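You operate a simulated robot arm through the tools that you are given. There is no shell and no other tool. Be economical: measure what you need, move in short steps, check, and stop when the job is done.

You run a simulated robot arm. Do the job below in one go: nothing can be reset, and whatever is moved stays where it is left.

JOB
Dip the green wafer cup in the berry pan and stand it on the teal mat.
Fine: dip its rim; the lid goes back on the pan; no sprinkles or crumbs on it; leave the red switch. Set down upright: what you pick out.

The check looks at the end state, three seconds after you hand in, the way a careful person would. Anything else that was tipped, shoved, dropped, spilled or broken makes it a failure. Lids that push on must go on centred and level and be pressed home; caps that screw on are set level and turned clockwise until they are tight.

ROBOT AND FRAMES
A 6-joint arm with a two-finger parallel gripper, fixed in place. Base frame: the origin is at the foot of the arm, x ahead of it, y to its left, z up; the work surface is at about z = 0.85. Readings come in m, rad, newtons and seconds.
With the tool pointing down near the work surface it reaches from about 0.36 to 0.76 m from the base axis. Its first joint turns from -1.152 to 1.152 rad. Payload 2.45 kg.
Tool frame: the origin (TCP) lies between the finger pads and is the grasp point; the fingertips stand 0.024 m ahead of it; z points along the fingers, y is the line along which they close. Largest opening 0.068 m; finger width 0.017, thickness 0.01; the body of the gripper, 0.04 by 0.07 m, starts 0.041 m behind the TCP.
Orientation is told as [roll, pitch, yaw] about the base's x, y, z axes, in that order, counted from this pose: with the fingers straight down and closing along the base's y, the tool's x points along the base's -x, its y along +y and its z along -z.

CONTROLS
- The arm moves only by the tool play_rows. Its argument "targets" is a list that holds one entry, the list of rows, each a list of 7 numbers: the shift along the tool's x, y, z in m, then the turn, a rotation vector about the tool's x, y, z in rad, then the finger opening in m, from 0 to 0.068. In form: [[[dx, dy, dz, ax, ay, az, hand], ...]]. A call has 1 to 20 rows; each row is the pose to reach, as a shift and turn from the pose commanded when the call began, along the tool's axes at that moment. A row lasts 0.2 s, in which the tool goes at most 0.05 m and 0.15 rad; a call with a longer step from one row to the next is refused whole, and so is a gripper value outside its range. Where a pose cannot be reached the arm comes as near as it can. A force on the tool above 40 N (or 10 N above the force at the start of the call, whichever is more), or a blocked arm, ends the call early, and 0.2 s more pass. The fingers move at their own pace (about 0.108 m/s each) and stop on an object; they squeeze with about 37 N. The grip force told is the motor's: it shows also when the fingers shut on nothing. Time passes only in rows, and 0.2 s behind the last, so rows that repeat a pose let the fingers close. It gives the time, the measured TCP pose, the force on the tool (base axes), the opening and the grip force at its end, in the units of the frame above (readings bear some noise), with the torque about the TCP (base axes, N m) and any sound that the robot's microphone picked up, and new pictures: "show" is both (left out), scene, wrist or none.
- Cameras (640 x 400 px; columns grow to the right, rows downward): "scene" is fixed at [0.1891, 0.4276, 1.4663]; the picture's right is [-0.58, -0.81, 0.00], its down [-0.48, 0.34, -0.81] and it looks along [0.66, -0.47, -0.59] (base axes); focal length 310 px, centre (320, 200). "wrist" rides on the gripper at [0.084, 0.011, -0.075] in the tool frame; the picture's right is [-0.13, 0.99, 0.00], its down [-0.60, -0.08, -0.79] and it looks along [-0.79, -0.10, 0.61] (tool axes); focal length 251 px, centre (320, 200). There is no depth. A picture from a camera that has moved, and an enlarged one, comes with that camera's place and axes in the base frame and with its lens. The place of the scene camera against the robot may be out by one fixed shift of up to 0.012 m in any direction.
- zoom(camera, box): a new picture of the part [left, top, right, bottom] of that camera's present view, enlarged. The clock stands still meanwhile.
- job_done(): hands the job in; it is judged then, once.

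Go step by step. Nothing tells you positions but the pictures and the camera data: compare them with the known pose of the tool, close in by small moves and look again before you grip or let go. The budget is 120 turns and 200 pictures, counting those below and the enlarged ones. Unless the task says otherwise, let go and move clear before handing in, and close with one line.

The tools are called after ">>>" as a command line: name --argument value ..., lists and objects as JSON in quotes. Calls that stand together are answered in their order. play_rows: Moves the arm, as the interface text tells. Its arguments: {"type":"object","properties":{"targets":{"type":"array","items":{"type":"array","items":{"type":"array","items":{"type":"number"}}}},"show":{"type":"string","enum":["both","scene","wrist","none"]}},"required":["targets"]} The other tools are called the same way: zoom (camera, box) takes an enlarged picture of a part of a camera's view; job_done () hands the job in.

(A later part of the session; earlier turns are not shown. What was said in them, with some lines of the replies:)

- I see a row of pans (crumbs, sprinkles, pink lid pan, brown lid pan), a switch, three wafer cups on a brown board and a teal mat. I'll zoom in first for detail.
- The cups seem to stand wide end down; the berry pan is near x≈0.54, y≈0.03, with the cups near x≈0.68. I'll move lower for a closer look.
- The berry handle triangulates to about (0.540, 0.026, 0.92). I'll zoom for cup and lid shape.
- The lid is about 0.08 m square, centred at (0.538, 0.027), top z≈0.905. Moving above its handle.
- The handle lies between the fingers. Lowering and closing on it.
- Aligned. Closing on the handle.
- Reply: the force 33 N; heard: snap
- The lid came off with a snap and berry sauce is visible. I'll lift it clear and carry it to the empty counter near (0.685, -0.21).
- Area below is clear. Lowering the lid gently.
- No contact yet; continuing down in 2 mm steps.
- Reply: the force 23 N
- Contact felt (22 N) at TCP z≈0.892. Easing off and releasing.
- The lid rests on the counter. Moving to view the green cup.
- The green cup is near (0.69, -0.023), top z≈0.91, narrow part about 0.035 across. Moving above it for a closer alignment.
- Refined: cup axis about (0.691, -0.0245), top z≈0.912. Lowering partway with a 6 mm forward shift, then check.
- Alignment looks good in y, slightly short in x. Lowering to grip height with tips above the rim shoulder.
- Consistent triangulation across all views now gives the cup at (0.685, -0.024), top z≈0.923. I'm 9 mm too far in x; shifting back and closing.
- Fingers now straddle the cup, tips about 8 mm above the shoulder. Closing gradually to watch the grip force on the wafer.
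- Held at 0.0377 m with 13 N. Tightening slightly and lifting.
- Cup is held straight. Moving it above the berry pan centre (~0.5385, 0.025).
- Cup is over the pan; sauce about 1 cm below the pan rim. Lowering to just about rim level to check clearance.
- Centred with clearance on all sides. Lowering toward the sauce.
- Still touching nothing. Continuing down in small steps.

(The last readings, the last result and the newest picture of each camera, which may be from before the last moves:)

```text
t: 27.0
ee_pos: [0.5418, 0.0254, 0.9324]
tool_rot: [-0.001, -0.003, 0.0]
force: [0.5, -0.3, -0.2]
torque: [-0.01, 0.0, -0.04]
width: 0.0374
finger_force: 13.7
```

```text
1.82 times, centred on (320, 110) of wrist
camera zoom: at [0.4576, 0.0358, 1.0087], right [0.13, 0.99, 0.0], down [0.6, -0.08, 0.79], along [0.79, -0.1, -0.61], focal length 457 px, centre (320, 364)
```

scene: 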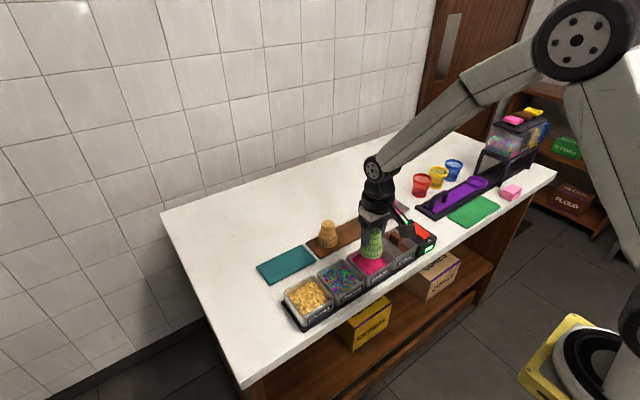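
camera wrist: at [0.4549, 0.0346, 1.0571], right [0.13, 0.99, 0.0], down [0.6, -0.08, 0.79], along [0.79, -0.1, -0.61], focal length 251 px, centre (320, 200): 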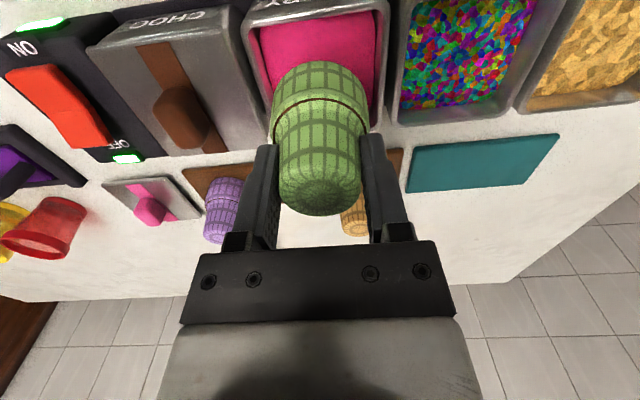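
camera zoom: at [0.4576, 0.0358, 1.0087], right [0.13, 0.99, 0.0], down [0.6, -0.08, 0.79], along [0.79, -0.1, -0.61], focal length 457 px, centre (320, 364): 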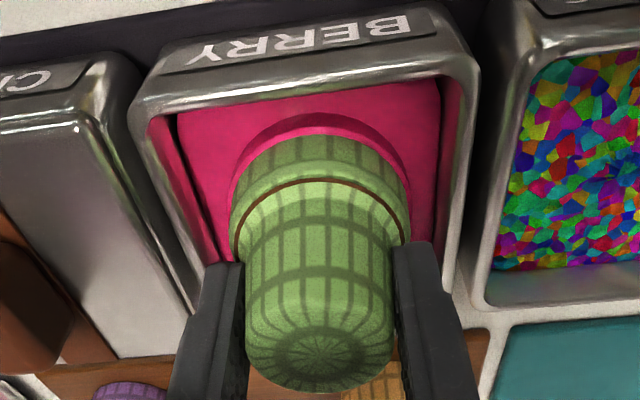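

The rim is in the sauce, a pink band shows. One or two millimetres more, a short hold, then lift out straight.

>>> play_rows --targets '[[[0, 0, 0.002, 0, 0, 0, 0.035], [0, 0, 0.002, 0, 0, 0, 0.035], [0, 0, 0.002, 0, 0, 0, 0.035], [0, 0, -0.005, 0, 0, 0, 0.035], [0, 0, -0.015, 0, 0, 0, 0.035], [0, 0, -0.03, 0, 0, 0, 0.035], [0, 0, -0.05, 0, 0, 0, 0.035], [0, 0, -0.07, 0, 0, 0, 0.035], [0, 0, -0.07, 0, 0, 0, 0.035], [0, 0, -0.07, 0, 0, 0, 0.035], [0, 0, -0.07, 0, 0, 0, 0.035]]]' --show "both"

>>> zoom --camera "scene" --box '[320, 190, 420, 280]'

```text
t: 29.4
ee_pos: [0.5415, 0.0263, 1.0023]
tool_rot: [0.001, -0.002, 0.001]
force: [0.4, -0.1, 0.4]
torque: [0.01, -0.01, -0.02]
width: 0.0373
finger_force: 14.2
camera wrist: at [0.4575, 0.0368, 1.078], right [0.13, 0.99, 0.0], down [0.6, -0.08, 0.79], along [0.79, -0.1, -0.61], focal length 251 px, centre (320, 200)
```

scene: 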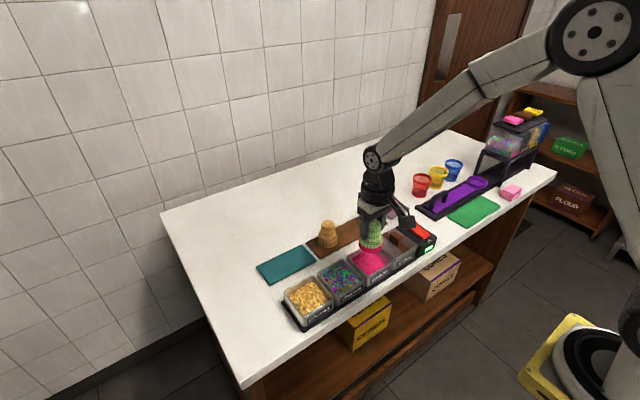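
wrist: 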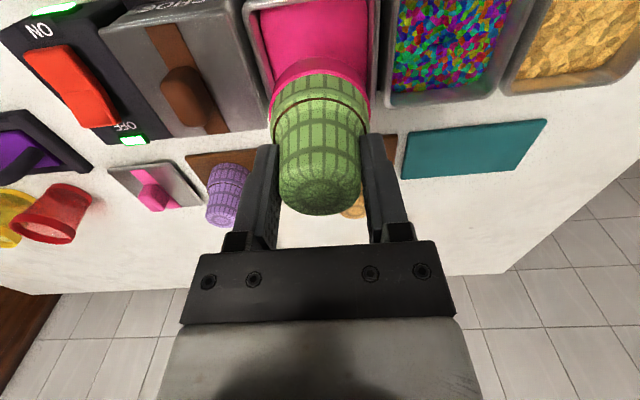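

```text
4.44 times, centred on (370, 235) of scene
camera zoom: at [0.1891, 0.4276, 1.4663], right [-0.58, -0.81, 0.0], down [-0.48, 0.34, -0.81], along [0.66, -0.47, -0.59], focal length 1377 px, centre (98, 44)
```

zoom: 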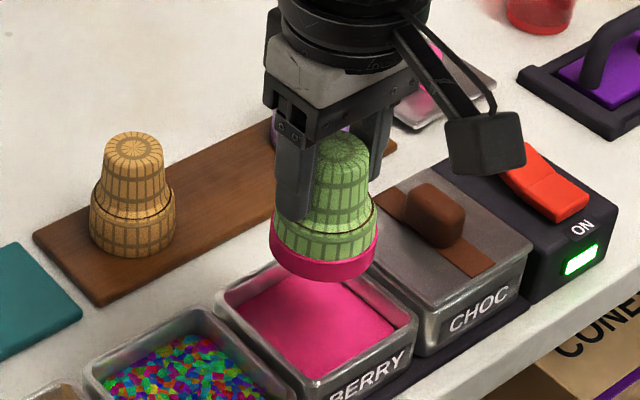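

The rim is evenly coated. Holding a moment over the pan to drip, then carrying it between the pans and board to the mat (centre ≈ 0.678, 0.183), avoiding sprinkles.

>>> play_rows --targets '[[[0, 0, 0, 0, 0, 0, 0.035], [0, 0, 0, 0, 0, 0, 0.035], [0, 0, 0, 0, 0, 0, 0.035], [0, 0, -0.02, 0, 0, 0, 0.035], [-0.03, 0, -0.03, 0, 0, 0, 0.035], [-0.06, 0.0, -0.03, 0, 0, 0, 0.035], [-0.08, 0.02, -0.03, 0, 0, 0, 0.035], [-0.085, 0.05, -0.03, 0, 0, 0, 0.035], [-0.09, 0.085, -0.03, 0, 0, 0, 0.035], [-0.1, 0.115, -0.03, 0, 0, 0, 0.035], [-0.12, 0.14, -0.03, 0, 0, 0, 0.035], [-0.136, 0.159, -0.03, 0, 0, 0, 0.035], [-0.136, 0.159, 0.0, 0, 0, 0, 0.035], [-0.136, 0.159, 0.03, 0, 0, 0, 0.035], [-0.136, 0.159, 0.03, 0, 0, 0, 0.035]]]' --show "both"

>>> zoom --camera "scene" --box '[240, 200, 360, 300]'

```text
t: 32.6
ee_pos: [0.6779, 0.1843, 0.9725]
tool_rot: [0.001, -0.002, 0.003]
force: [-0.2, 0.1, -0.8]
torque: [-0.01, 0.0, 0.0]
width: 0.0374
finger_force: 14.0
camera wrist: at [0.5935, 0.1945, 1.049], right [0.13, 0.99, 0.0], down [0.6, -0.08, 0.79], along [0.79, -0.1, -0.61], focal length 251 px, centre (320, 200)
```

scene: 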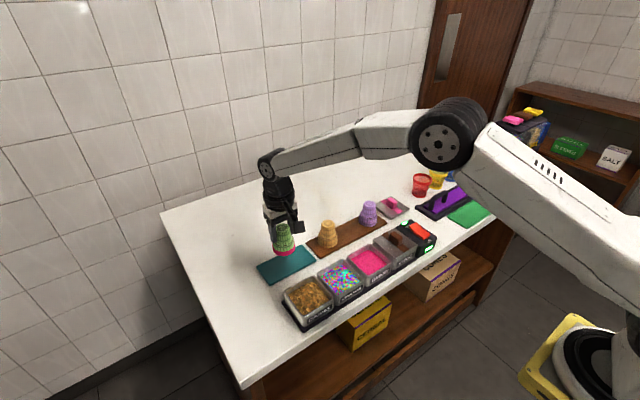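
wrist: 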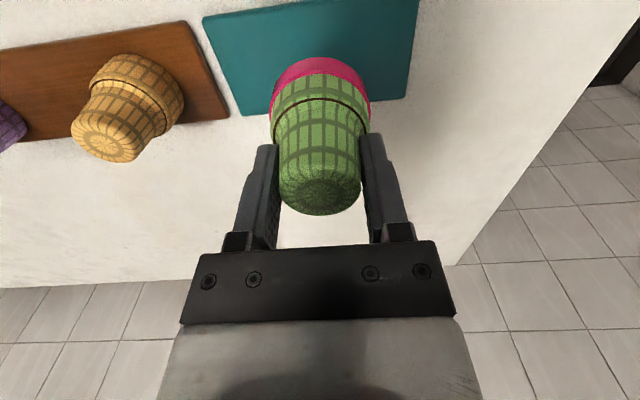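

```text
4.00 times, centred on (300, 250) of scene
camera zoom: at [0.1891, 0.4276, 1.4663], right [-0.58, -0.81, 0.0], down [-0.48, 0.34, -0.81], along [0.66, -0.47, -0.59], focal length 1240 px, centre (400, 0)
```

zoom: 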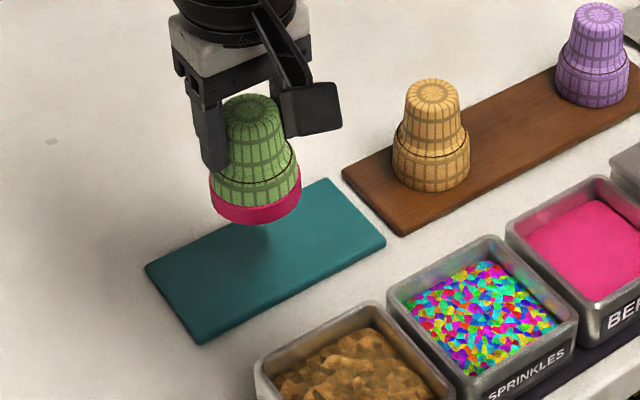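

Nearly centred over the mat; small correction and lowering to just above.

>>> play_rows --targets '[[[-0.004, -0.005, 0.015, 0, 0, 0, 0.035], [-0.004, -0.005, 0.03, 0, 0, 0, 0.035], [-0.004, -0.005, 0.045, 0, 0, 0, 0.035], [-0.004, -0.005, 0.05, 0, 0, 0, 0.035], [-0.004, -0.005, 0.05, 0, 0, 0, 0.035]]]' --show "none"

>>> zoom --camera "scene" --box '[240, 200, 340, 290]'

>>> zoom --camera "wrist" --box '[160, 0, 480, 220]'

```text
t: 33.8
ee_pos: [0.6812, 0.1801, 0.9238]
tool_rot: [0.001, -0.001, 0.002]
force: [-0.2, 0.3, 0.0]
torque: [-0.03, -0.05, 0.01]
width: 0.0374
finger_force: 13.5
```

```text
4.44 times, centred on (290, 245) of scene
camera zoom: at [0.1891, 0.4276, 1.4663], right [-0.58, -0.81, 0.0], down [-0.48, 0.34, -0.81], along [0.66, -0.47, -0.59], focal length 1377 px, centre (453, 0)
```

zoom: 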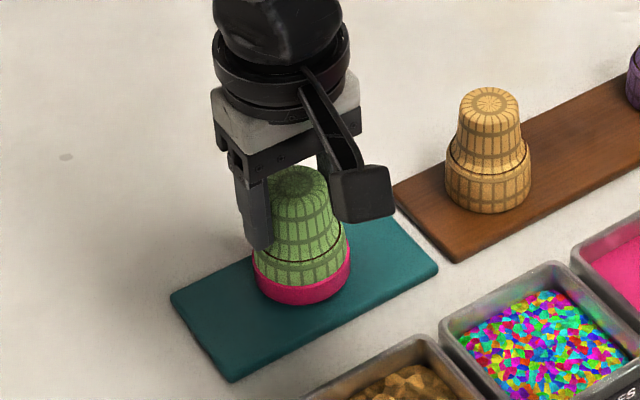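

```text
1.82 times, centred on (320, 110) of wrist
camera zoom: at [0.5973, 0.1903, 0.9989], right [0.13, 0.99, 0.0], down [0.6, -0.08, 0.79], along [0.79, -0.1, -0.61], focal length 457 px, centre (320, 364)
```

zoom: 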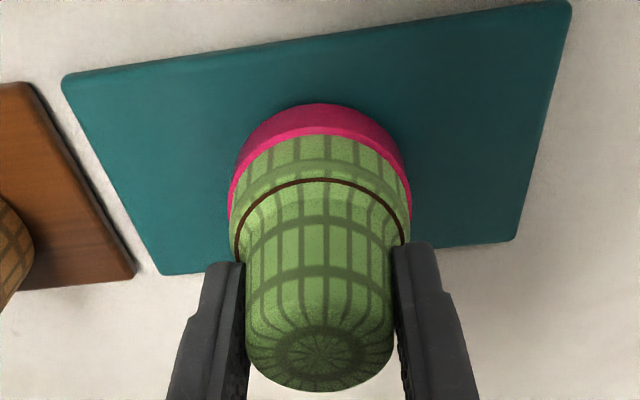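

Well inside the mat. Lowering to contact in fine steps.

>>> play_rows --targets '[[[0, 0, 0.003, 0, 0, 0, 0.035], [0, 0, 0.006, 0, 0, 0, 0.035], [0, 0, 0.008, 0, 0, 0, 0.035], [0, 0, 0.01, 0, 0, 0, 0.035], [0, 0, 0.01, 0, 0, 0, 0.035]]]' --show "none"

```text
t: 35.0
ee_pos: [0.6823, 0.1794, 0.9138]
tool_rot: [0.002, -0.006, 0.002]
force: [-3.7, 0.1, 16.2]
torque: [0.0, 0.16, -0.04]
width: 0.0373
finger_force: 14.1
```

Contact with the mat (16 N). Easing off slightly and releasing.

>>> play_rows --targets '[[[0, 0, -0.0015, 0, 0, 0, 0.035], [0, 0, -0.0015, 0, 0, 0, 0.035]]]' --show "none"

>>> play_rows --targets '[[[0, 0, 0, 0, 0, 0, 0.039], [0, 0, 0, 0, 0, 0, 0.046], [0, 0, 0, 0, 0, 0, 0.058], [0, 0, 0, 0, 0, 0, 0.062], [0, 0, -0.02, 0, 0, 0, 0.062], [0, 0, -0.05, 0, 0, 0, 0.062], [0, 0, -0.08, 0, 0, 0, 0.062], [0, 0, -0.12, 0, 0, 0, 0.062]]]' --show "both"

>>> zoom --camera "scene" --box '[240, 200, 340, 290]'

```text
t: 35.6
ee_pos: [0.6813, 0.1798, 0.9153]
tool_rot: [0.001, -0.006, 0.002]
force: [4.6, 1.9, 12.0]
torque: [0.04, -0.28, 0.02]
width: 0.0374
finger_force: 13.8
```

```text
t: 37.4
ee_pos: [0.6818, 0.1799, 1.0357]
tool_rot: [0.001, -0.003, 0.001]
force: [0.0, 0.0, -0.7]
torque: [0.03, -0.01, 0.01]
width: 0.0621
finger_force: 0.0
camera wrist: at [0.5981, 0.1891, 1.1116], right [0.13, 0.99, 0.0], down [0.6, -0.08, 0.79], along [0.79, -0.1, -0.61], focal length 251 px, centre (320, 200)
```

scene: 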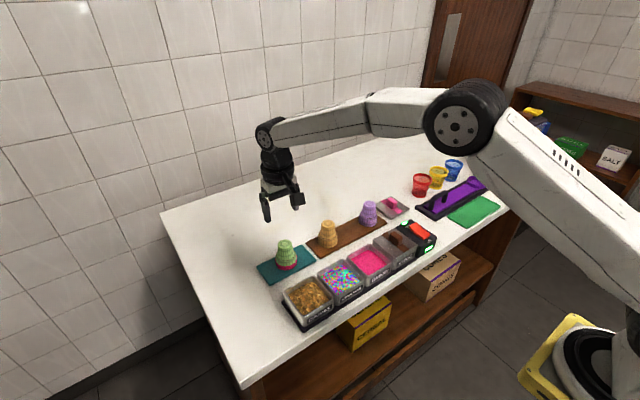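
wrist: 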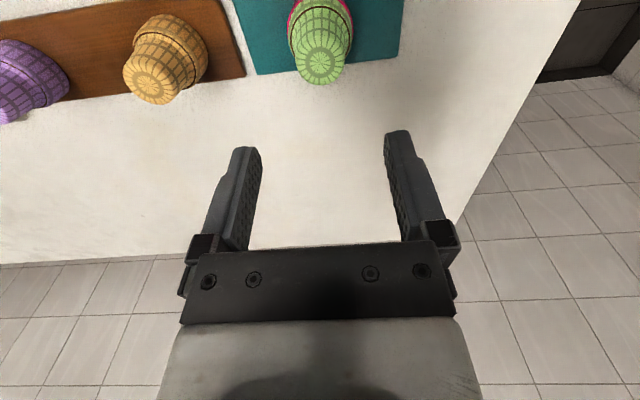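

```text
4.44 times, centred on (290, 245) of scene
camera zoom: at [0.1891, 0.4276, 1.4663], right [-0.58, -0.81, 0.0], down [-0.48, 0.34, -0.81], along [0.66, -0.47, -0.59], focal length 1377 px, centre (453, 0)
```

zoom: 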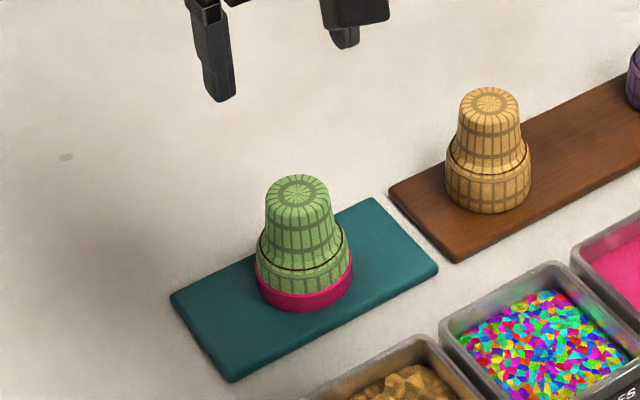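

The cup stands on the mat. Now back for the lid.

>>> play_rows --targets '[[[0, -0.039, 0, 0, 0, 0, 0.05], [0, -0.078, 0, 0, 0, 0, 0.05], [0, -0.117, 0, 0, 0, 0, 0.05], [0, -0.156, 0, 0, 0, 0, 0.05], [0, -0.195, 0, 0, 0, 0, 0.05], [0, -0.234, 0, 0, 0, 0, 0.05], [0, -0.273, 0, 0, 0, 0, 0.05], [0, -0.312, 0, 0, 0, 0, 0.05], [-0.002, -0.351, 0, 0, 0, 0, 0.05], [-0.004, -0.39, 0, 0, 0, 0, 0.05], [-0.004, -0.39, 0.03, 0, 0, 0, 0.05], [-0.004, -0.39, 0.07, 0, 0, 0, 0.05], [-0.004, -0.39, 0.1, 0, 0, 0, 0.05], [-0.004, -0.39, 0.1, 0, 0, 0, 0.05]]]' --show "both"

```text
t: 40.4
ee_pos: [0.6852, -0.2099, 0.9343]
tool_rot: [0.0, -0.002, 0.002]
force: [-0.1, 0.7, 0.5]
torque: [0.03, -0.01, 0.02]
width: 0.05
finger_force: 0.0
camera wrist: at [0.6009, -0.1998, 1.0101], right [0.13, 0.99, 0.0], down [0.6, -0.08, 0.79], along [0.79, -0.1, -0.61], focal length 251 px, centre (320, 200)
```

scene: 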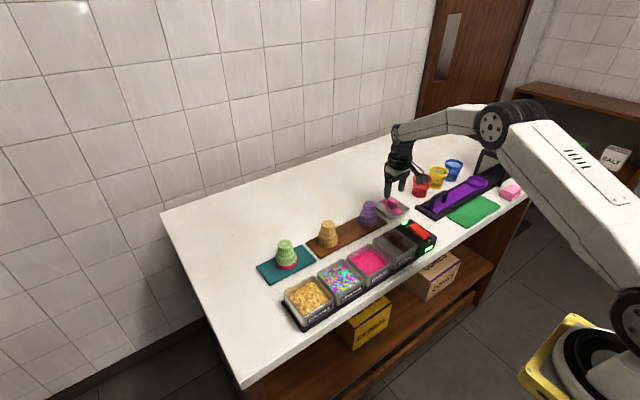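
wrist: 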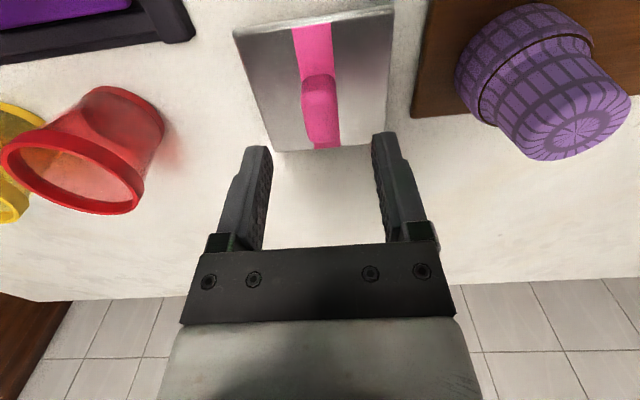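

Lid is as I left it. Lowering onto the handle and gripping.

>>> play_rows --targets '[[[0, 0, 0.02, 0, 0, 0, 0.05], [0, 0, 0.035, 0, 0, 0, 0.05], [0, 0, 0.041, 0, 0, 0, 0.05], [0, 0, 0.041, 0, 0, 0, 0.03], [0, 0, 0.041, 0, 0, 0, 0.0], [0, 0, 0.041, 0, 0, 0, 0.0], [0, 0, 0.041, 0, 0, 0, 0.0]]]' --show "wrist"

```text
t: 42.0
ee_pos: [0.6856, -0.2096, 0.892]
tool_rot: [0.0, -0.002, 0.001]
force: [0.2, 0.0, -0.1]
torque: [0.01, 0.01, 0.0]
width: 0.0193
finger_force: 36.7
camera wrist: at [0.601, -0.1995, 0.9691], right [0.13, 0.99, 0.0], down [0.6, -0.08, 0.79], along [0.79, -0.1, -0.61], focal length 251 px, centre (320, 200)
```

wrist: 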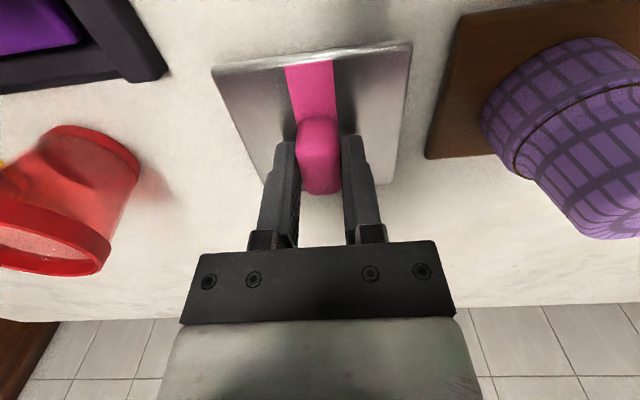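

Gripped. Lifting and carrying it back above the berry pan.

>>> play_rows --targets '[[[0, 0, -0.03, 0, 0, 0, 0.0], [0, 0, -0.07, 0, 0, 0, 0.0], [0, 0, -0.11, 0, 0, 0, 0.0], [0, 0, -0.13, 0, 0, 0, 0.0], [0.018, 0.03, -0.13, 0, 0, 0, 0.0], [0.036, 0.06, -0.13, 0, 0, 0, 0.0], [0.054, 0.09, -0.13, 0, 0, 0, 0.0], [0.072, 0.12, -0.13, 0, 0, 0, 0.0], [0.09, 0.15, -0.13, 0, 0, 0, 0.0], [0.108, 0.18, -0.13, 0, 0, 0, 0.0], [0.126, 0.21, -0.13, 0, 0, 0, 0.0], [0.144, 0.235, -0.13, 0, 0, 0, 0.0], [0.144, 0.235, -0.1, 0, 0, 0, 0.0], [0.144, 0.235, -0.075, 0, 0, 0, 0.0], [0.144, 0.235, -0.06, 0, 0, 0, 0.0], [0.144, 0.235, -0.06, 0, 0, 0, 0.0]]]' --show "both"

>>> zoom --camera "scene" --box '[320, 200, 420, 290]'

>>> zoom --camera "wrist" --box '[160, 0, 480, 220]'

```text
t: 45.4
ee_pos: [0.5412, 0.0259, 0.952]
tool_rot: [0.001, -0.003, 0.003]
force: [0.7, 0.1, -0.2]
torque: [-0.04, 0.0, 0.0]
width: 0.0191
finger_force: 37.0
camera wrist: at [0.457, 0.0353, 1.028], right [0.13, 0.99, 0.0], down [0.6, -0.08, 0.79], along [0.79, -0.1, -0.61], focal length 251 px, centre (320, 200)
```

scene: 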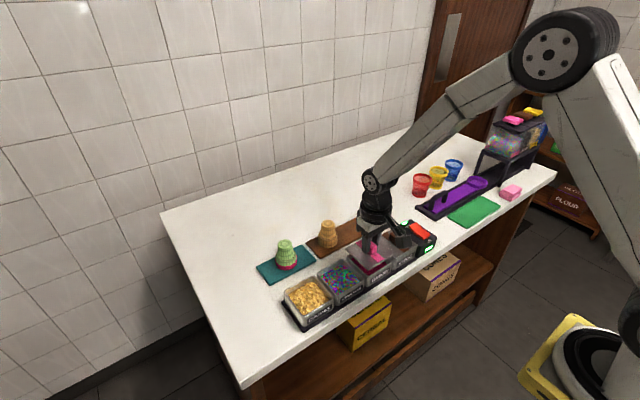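
wrist: 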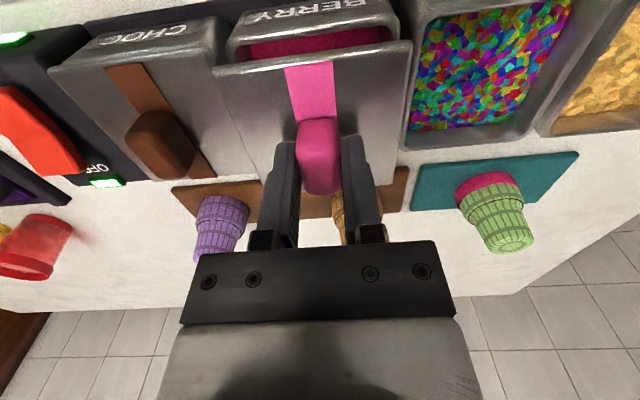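

```text
4.44 times, centred on (370, 245) of scene
camera zoom: at [0.1891, 0.4276, 1.4663], right [-0.58, -0.81, 0.0], down [-0.48, 0.34, -0.81], along [0.66, -0.47, -0.59], focal length 1377 px, centre (98, 0)
```

zoom: 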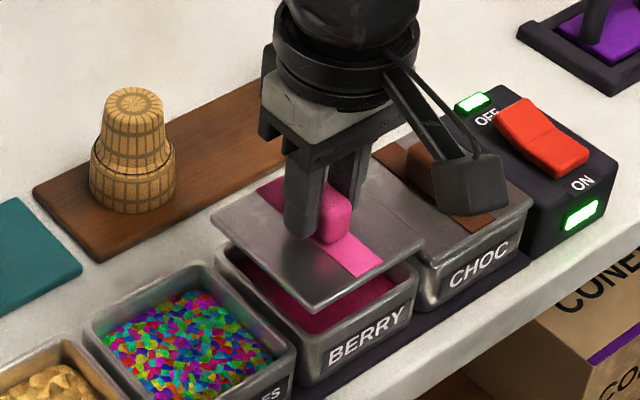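

```text
1.82 times, centred on (320, 110) of wrist
camera zoom: at [0.457, 0.0353, 1.028], right [0.13, 0.99, 0.0], down [0.6, -0.08, 0.79], along [0.79, -0.1, -0.61], focal length 457 px, centre (320, 364)
```

zoom: 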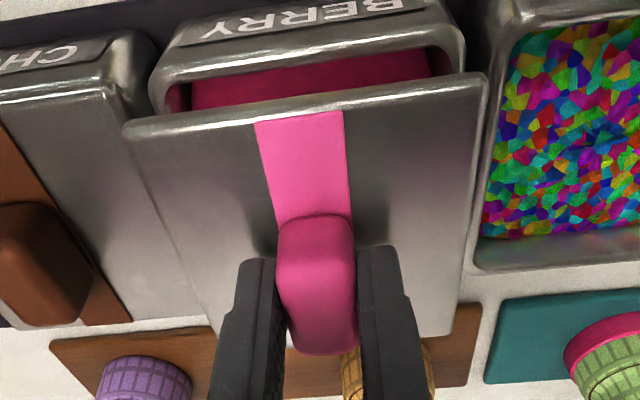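

The lid lines up over the pan. Lowering to first contact.

>>> play_rows --targets '[[[0, 0, 0.006, 0, 0, 0, 0.0], [0, 0, 0.011, 0, 0, 0, 0.0], [0, 0, 0.014, 0, 0, 0, 0.0], [0, 0, 0.014, 0, 0, 0, 0.0]]]' --show "both"

>>> zoom --camera "scene" --box '[330, 210, 414, 290]'

```text
t: 46.4
ee_pos: [0.5412, 0.0254, 0.9388]
tool_rot: [-0.002, -0.002, 0.002]
force: [-0.3, 0.6, -0.6]
torque: [-0.01, -0.02, -0.03]
width: 0.0193
finger_force: 37.2
camera wrist: at [0.4572, 0.0355, 1.0148], right [0.13, 0.99, 0.0], down [0.6, -0.08, 0.79], along [0.79, -0.1, -0.61], focal length 251 px, centre (320, 200)
```

scene: 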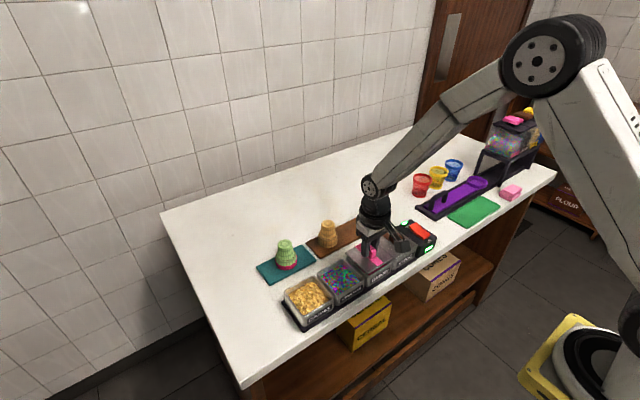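
wrist: 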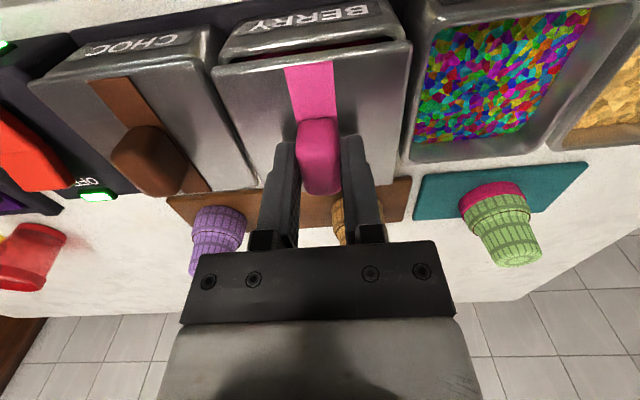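

```text
5.00 times, centred on (372, 250) of scene
camera zoom: at [0.1891, 0.4276, 1.4663], right [-0.58, -0.81, 0.0], down [-0.48, 0.34, -0.81], along [0.66, -0.47, -0.59], focal length 1549 px, centre (60, -50)
```

zoom: 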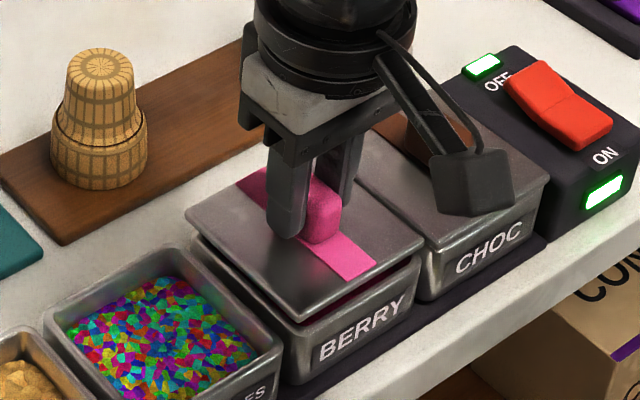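

Aligned, a few mm above. Lowering to the seat and pressing.

>>> play_rows --targets '[[[0, 0, 0.002, 0, 0, 0, 0.0], [0, 0, 0.004, 0, 0, 0, 0.0], [0, 0, 0.006, 0, 0, 0, 0.0], [0, 0, 0.007, 0, 0, 0, 0.0], [0, 0, 0.007, 0, 0, 0, 0.0]]]' --show "wrist"

>>> zoom --camera "scene" --box '[330, 210, 414, 290]'

```text
t: 47.6
ee_pos: [0.5407, 0.025, 0.9334]
tool_rot: [0.0, -0.004, 0.002]
force: [-11.2, -0.4, 23.9]
torque: [-0.03, -0.43, 0.0]
width: 0.0195
finger_force: 36.9
camera wrist: at [0.4566, 0.0358, 1.0093], right [0.13, 0.99, 0.0], down [0.6, -0.08, 0.8], along [0.79, -0.1, -0.61], focal length 251 px, centre (320, 200)
```

wrist: 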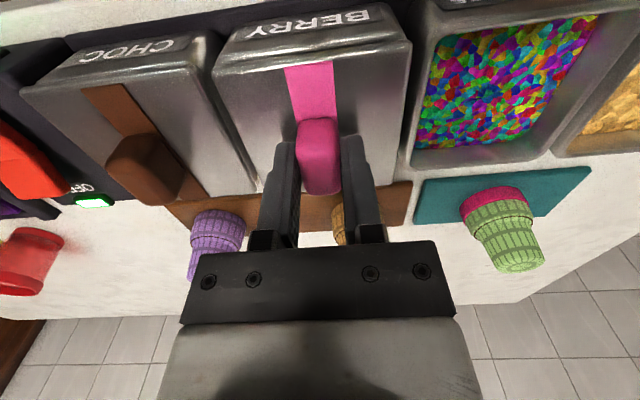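

```text
5.00 times, centred on (372, 250) of scene
camera zoom: at [0.1884, 0.4276, 1.4664], right [-0.58, -0.81, 0.0], down [-0.48, 0.34, -0.81], along [0.66, -0.47, -0.59], focal length 1549 px, centre (60, -50)
```

zoom: 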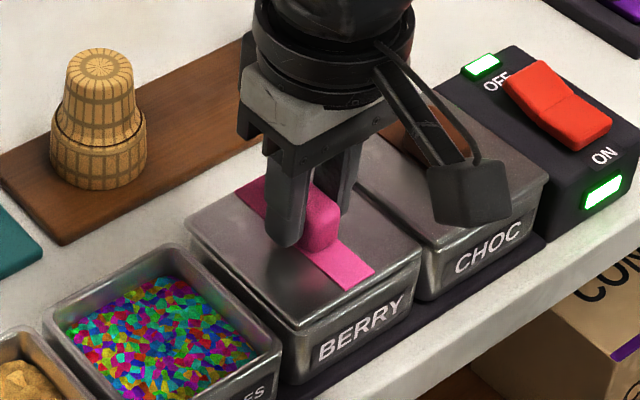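

Lid is on the rim with 24 N contact, no click yet. Pressing further.

>>> play_rows --targets '[[[0, 0, 0.001, 0, 0, 0, 0.0], [0, 0, 0.002, 0, 0, 0, 0.0], [0, 0, 0.003, 0, 0, 0, 0.0], [0, 0, 0.004, 0, 0, 0, 0.0]]]' --show "none"

```text
t: 48.0
ee_pos: [0.5394, 0.0253, 0.932]
tool_rot: [0.0, 0.006, 0.004]
force: [-9.4, 0.5, 11.2]
torque: [0.02, -0.04, 0.01]
width: 0.0192
finger_force: 37.0
heard: snap
stopped in row 2: the force on the tool passed its limit at 46 N (the readings are from after the stop); the commanded pose is now the measured one
```

Snap heard, and z matches the original seated height (0.932). One more gentle press to confirm it is home, then look.

>>> play_rows --targets '[[[0, 0, 0.001, 0, 0, 0, 0.0], [0, 0, 0.002, 0, 0, 0, 0.0], [0, 0, 0.002, 0, 0, 0, 0.0]]]' --show "wrist"

>>> zoom --camera "scene" --box '[330, 210, 414, 290]'

```text
t: 48.6
ee_pos: [0.5394, 0.0251, 0.9325]
tool_rot: [-0.001, 0.007, 0.001]
force: [-8.6, 1.4, 9.9]
torque: [0.0, -0.08, -0.03]
width: 0.0191
finger_force: 36.4
stopped in row 2: the force on the tool passed its limit at 43 N (the readings are from after the stop); the commanded pose is now the measured one
camera wrist: at [0.4555, 0.0354, 1.0094], right [0.13, 0.99, 0.0], down [0.61, -0.08, 0.79], along [0.78, -0.1, -0.61], focal length 251 px, centre (320, 200)
```

wrist: 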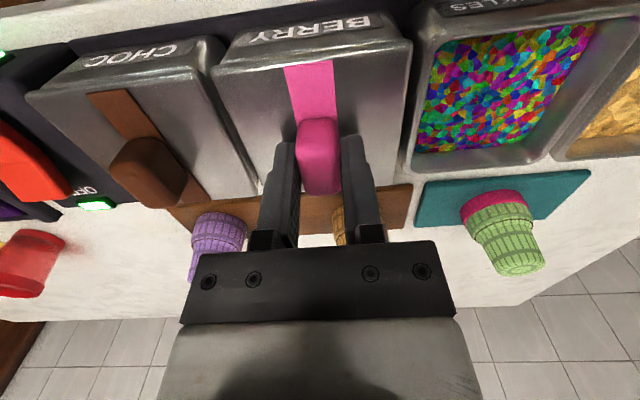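

```text
5.00 times, centred on (372, 250) of scene
camera zoom: at [0.1887, 0.4276, 1.4664], right [-0.58, -0.81, 0.0], down [-0.48, 0.34, -0.81], along [0.66, -0.47, -0.59], focal length 1549 px, centre (60, -50)
```

zoom: 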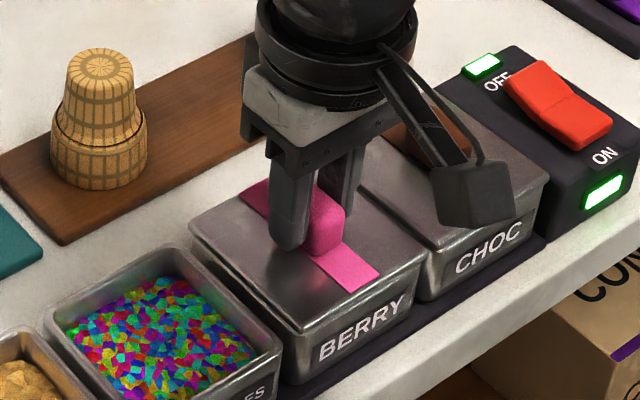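

Seated and flush. Releasing and backing off straight up.

>>> play_rows --targets '[[[0, 0, 0, 0, 0, 0, 0.03], [0, 0, 0, 0, 0, 0, 0.045], [0, 0, 0, 0, 0, 0, 0.05], [0, 0, -0.02, 0, 0, 0, 0.05], [0, 0, -0.06, 0, 0, 0, 0.05], [0, 0, -0.1, 0, 0, 0, 0.05], [0.03, 0, -0.14, 0, 0, 0, 0.05], [0.06, 0, -0.18, 0, 0, 0, 0.05], [0.06, 0, -0.22, 0, 0, 0, 0.05], [0.06, 0, -0.22, 0, 0, 0, 0.05]]]' --show "both"

>>> zoom --camera "scene" --box '[240, 180, 460, 340]'

>>> zoom --camera "wrist" --box '[120, 0, 520, 200]'

```text
t: 50.8
ee_pos: [0.4812, 0.0273, 1.1531]
tool_rot: [-0.001, 0.003, 0.002]
force: [0.1, -0.6, -0.7]
torque: [-0.01, -0.02, 0.02]
width: 0.05
finger_force: 0.1
camera wrist: at [0.3977, 0.0363, 1.2302], right [0.13, 0.99, 0.0], down [0.61, -0.08, 0.79], along [0.78, -0.1, -0.61], focal length 251 px, centre (320, 200)
```

scene: 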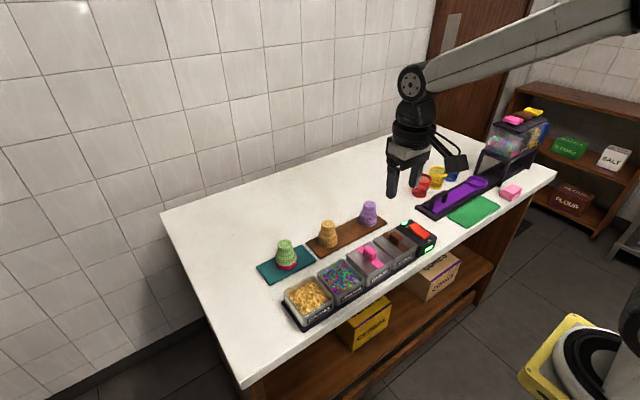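
wrist: 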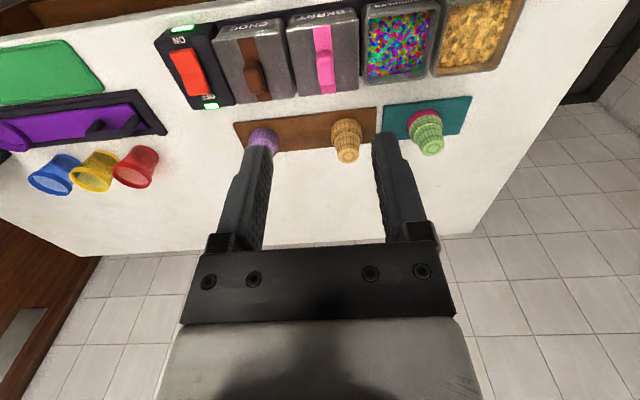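

```text
2.50 times, centred on (350, 260) of scene
camera zoom: at [0.1891, 0.4276, 1.4663], right [-0.58, -0.81, 0.0], down [-0.48, 0.34, -0.81], along [0.66, -0.47, -0.59], focal length 775 px, centre (245, 50)
```

zoom: 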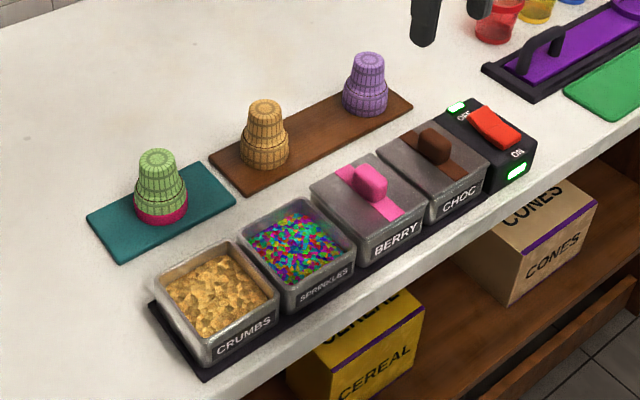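

```text
1.60 times, centred on (320, 100) of wrist
camera zoom: at [0.3977, 0.0363, 1.2302], right [0.13, 0.99, 0.0], down [0.61, -0.08, 0.79], along [0.78, -0.1, -0.61], focal length 402 px, centre (320, 360)
```

zoom: 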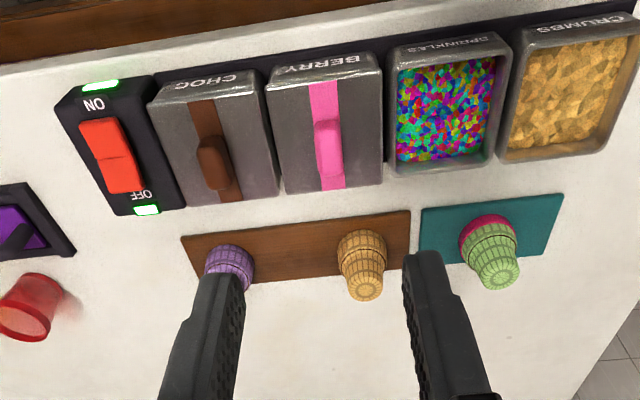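

Everything looks right: the dipped green cup stands on the teal mat, the berry lid is back on flush, and the switch and the other items look as they did at the start. Handing in.

>>> job_done

```text
The job is handed in.
```

The green wafer cup's rim is dipped in berry, and it stands on the teal mat the same way up as it stood on its board (rim down). The berry lid is snapped back on, no sprinkles or crumbs show on the cup, and I left the red switch alone.
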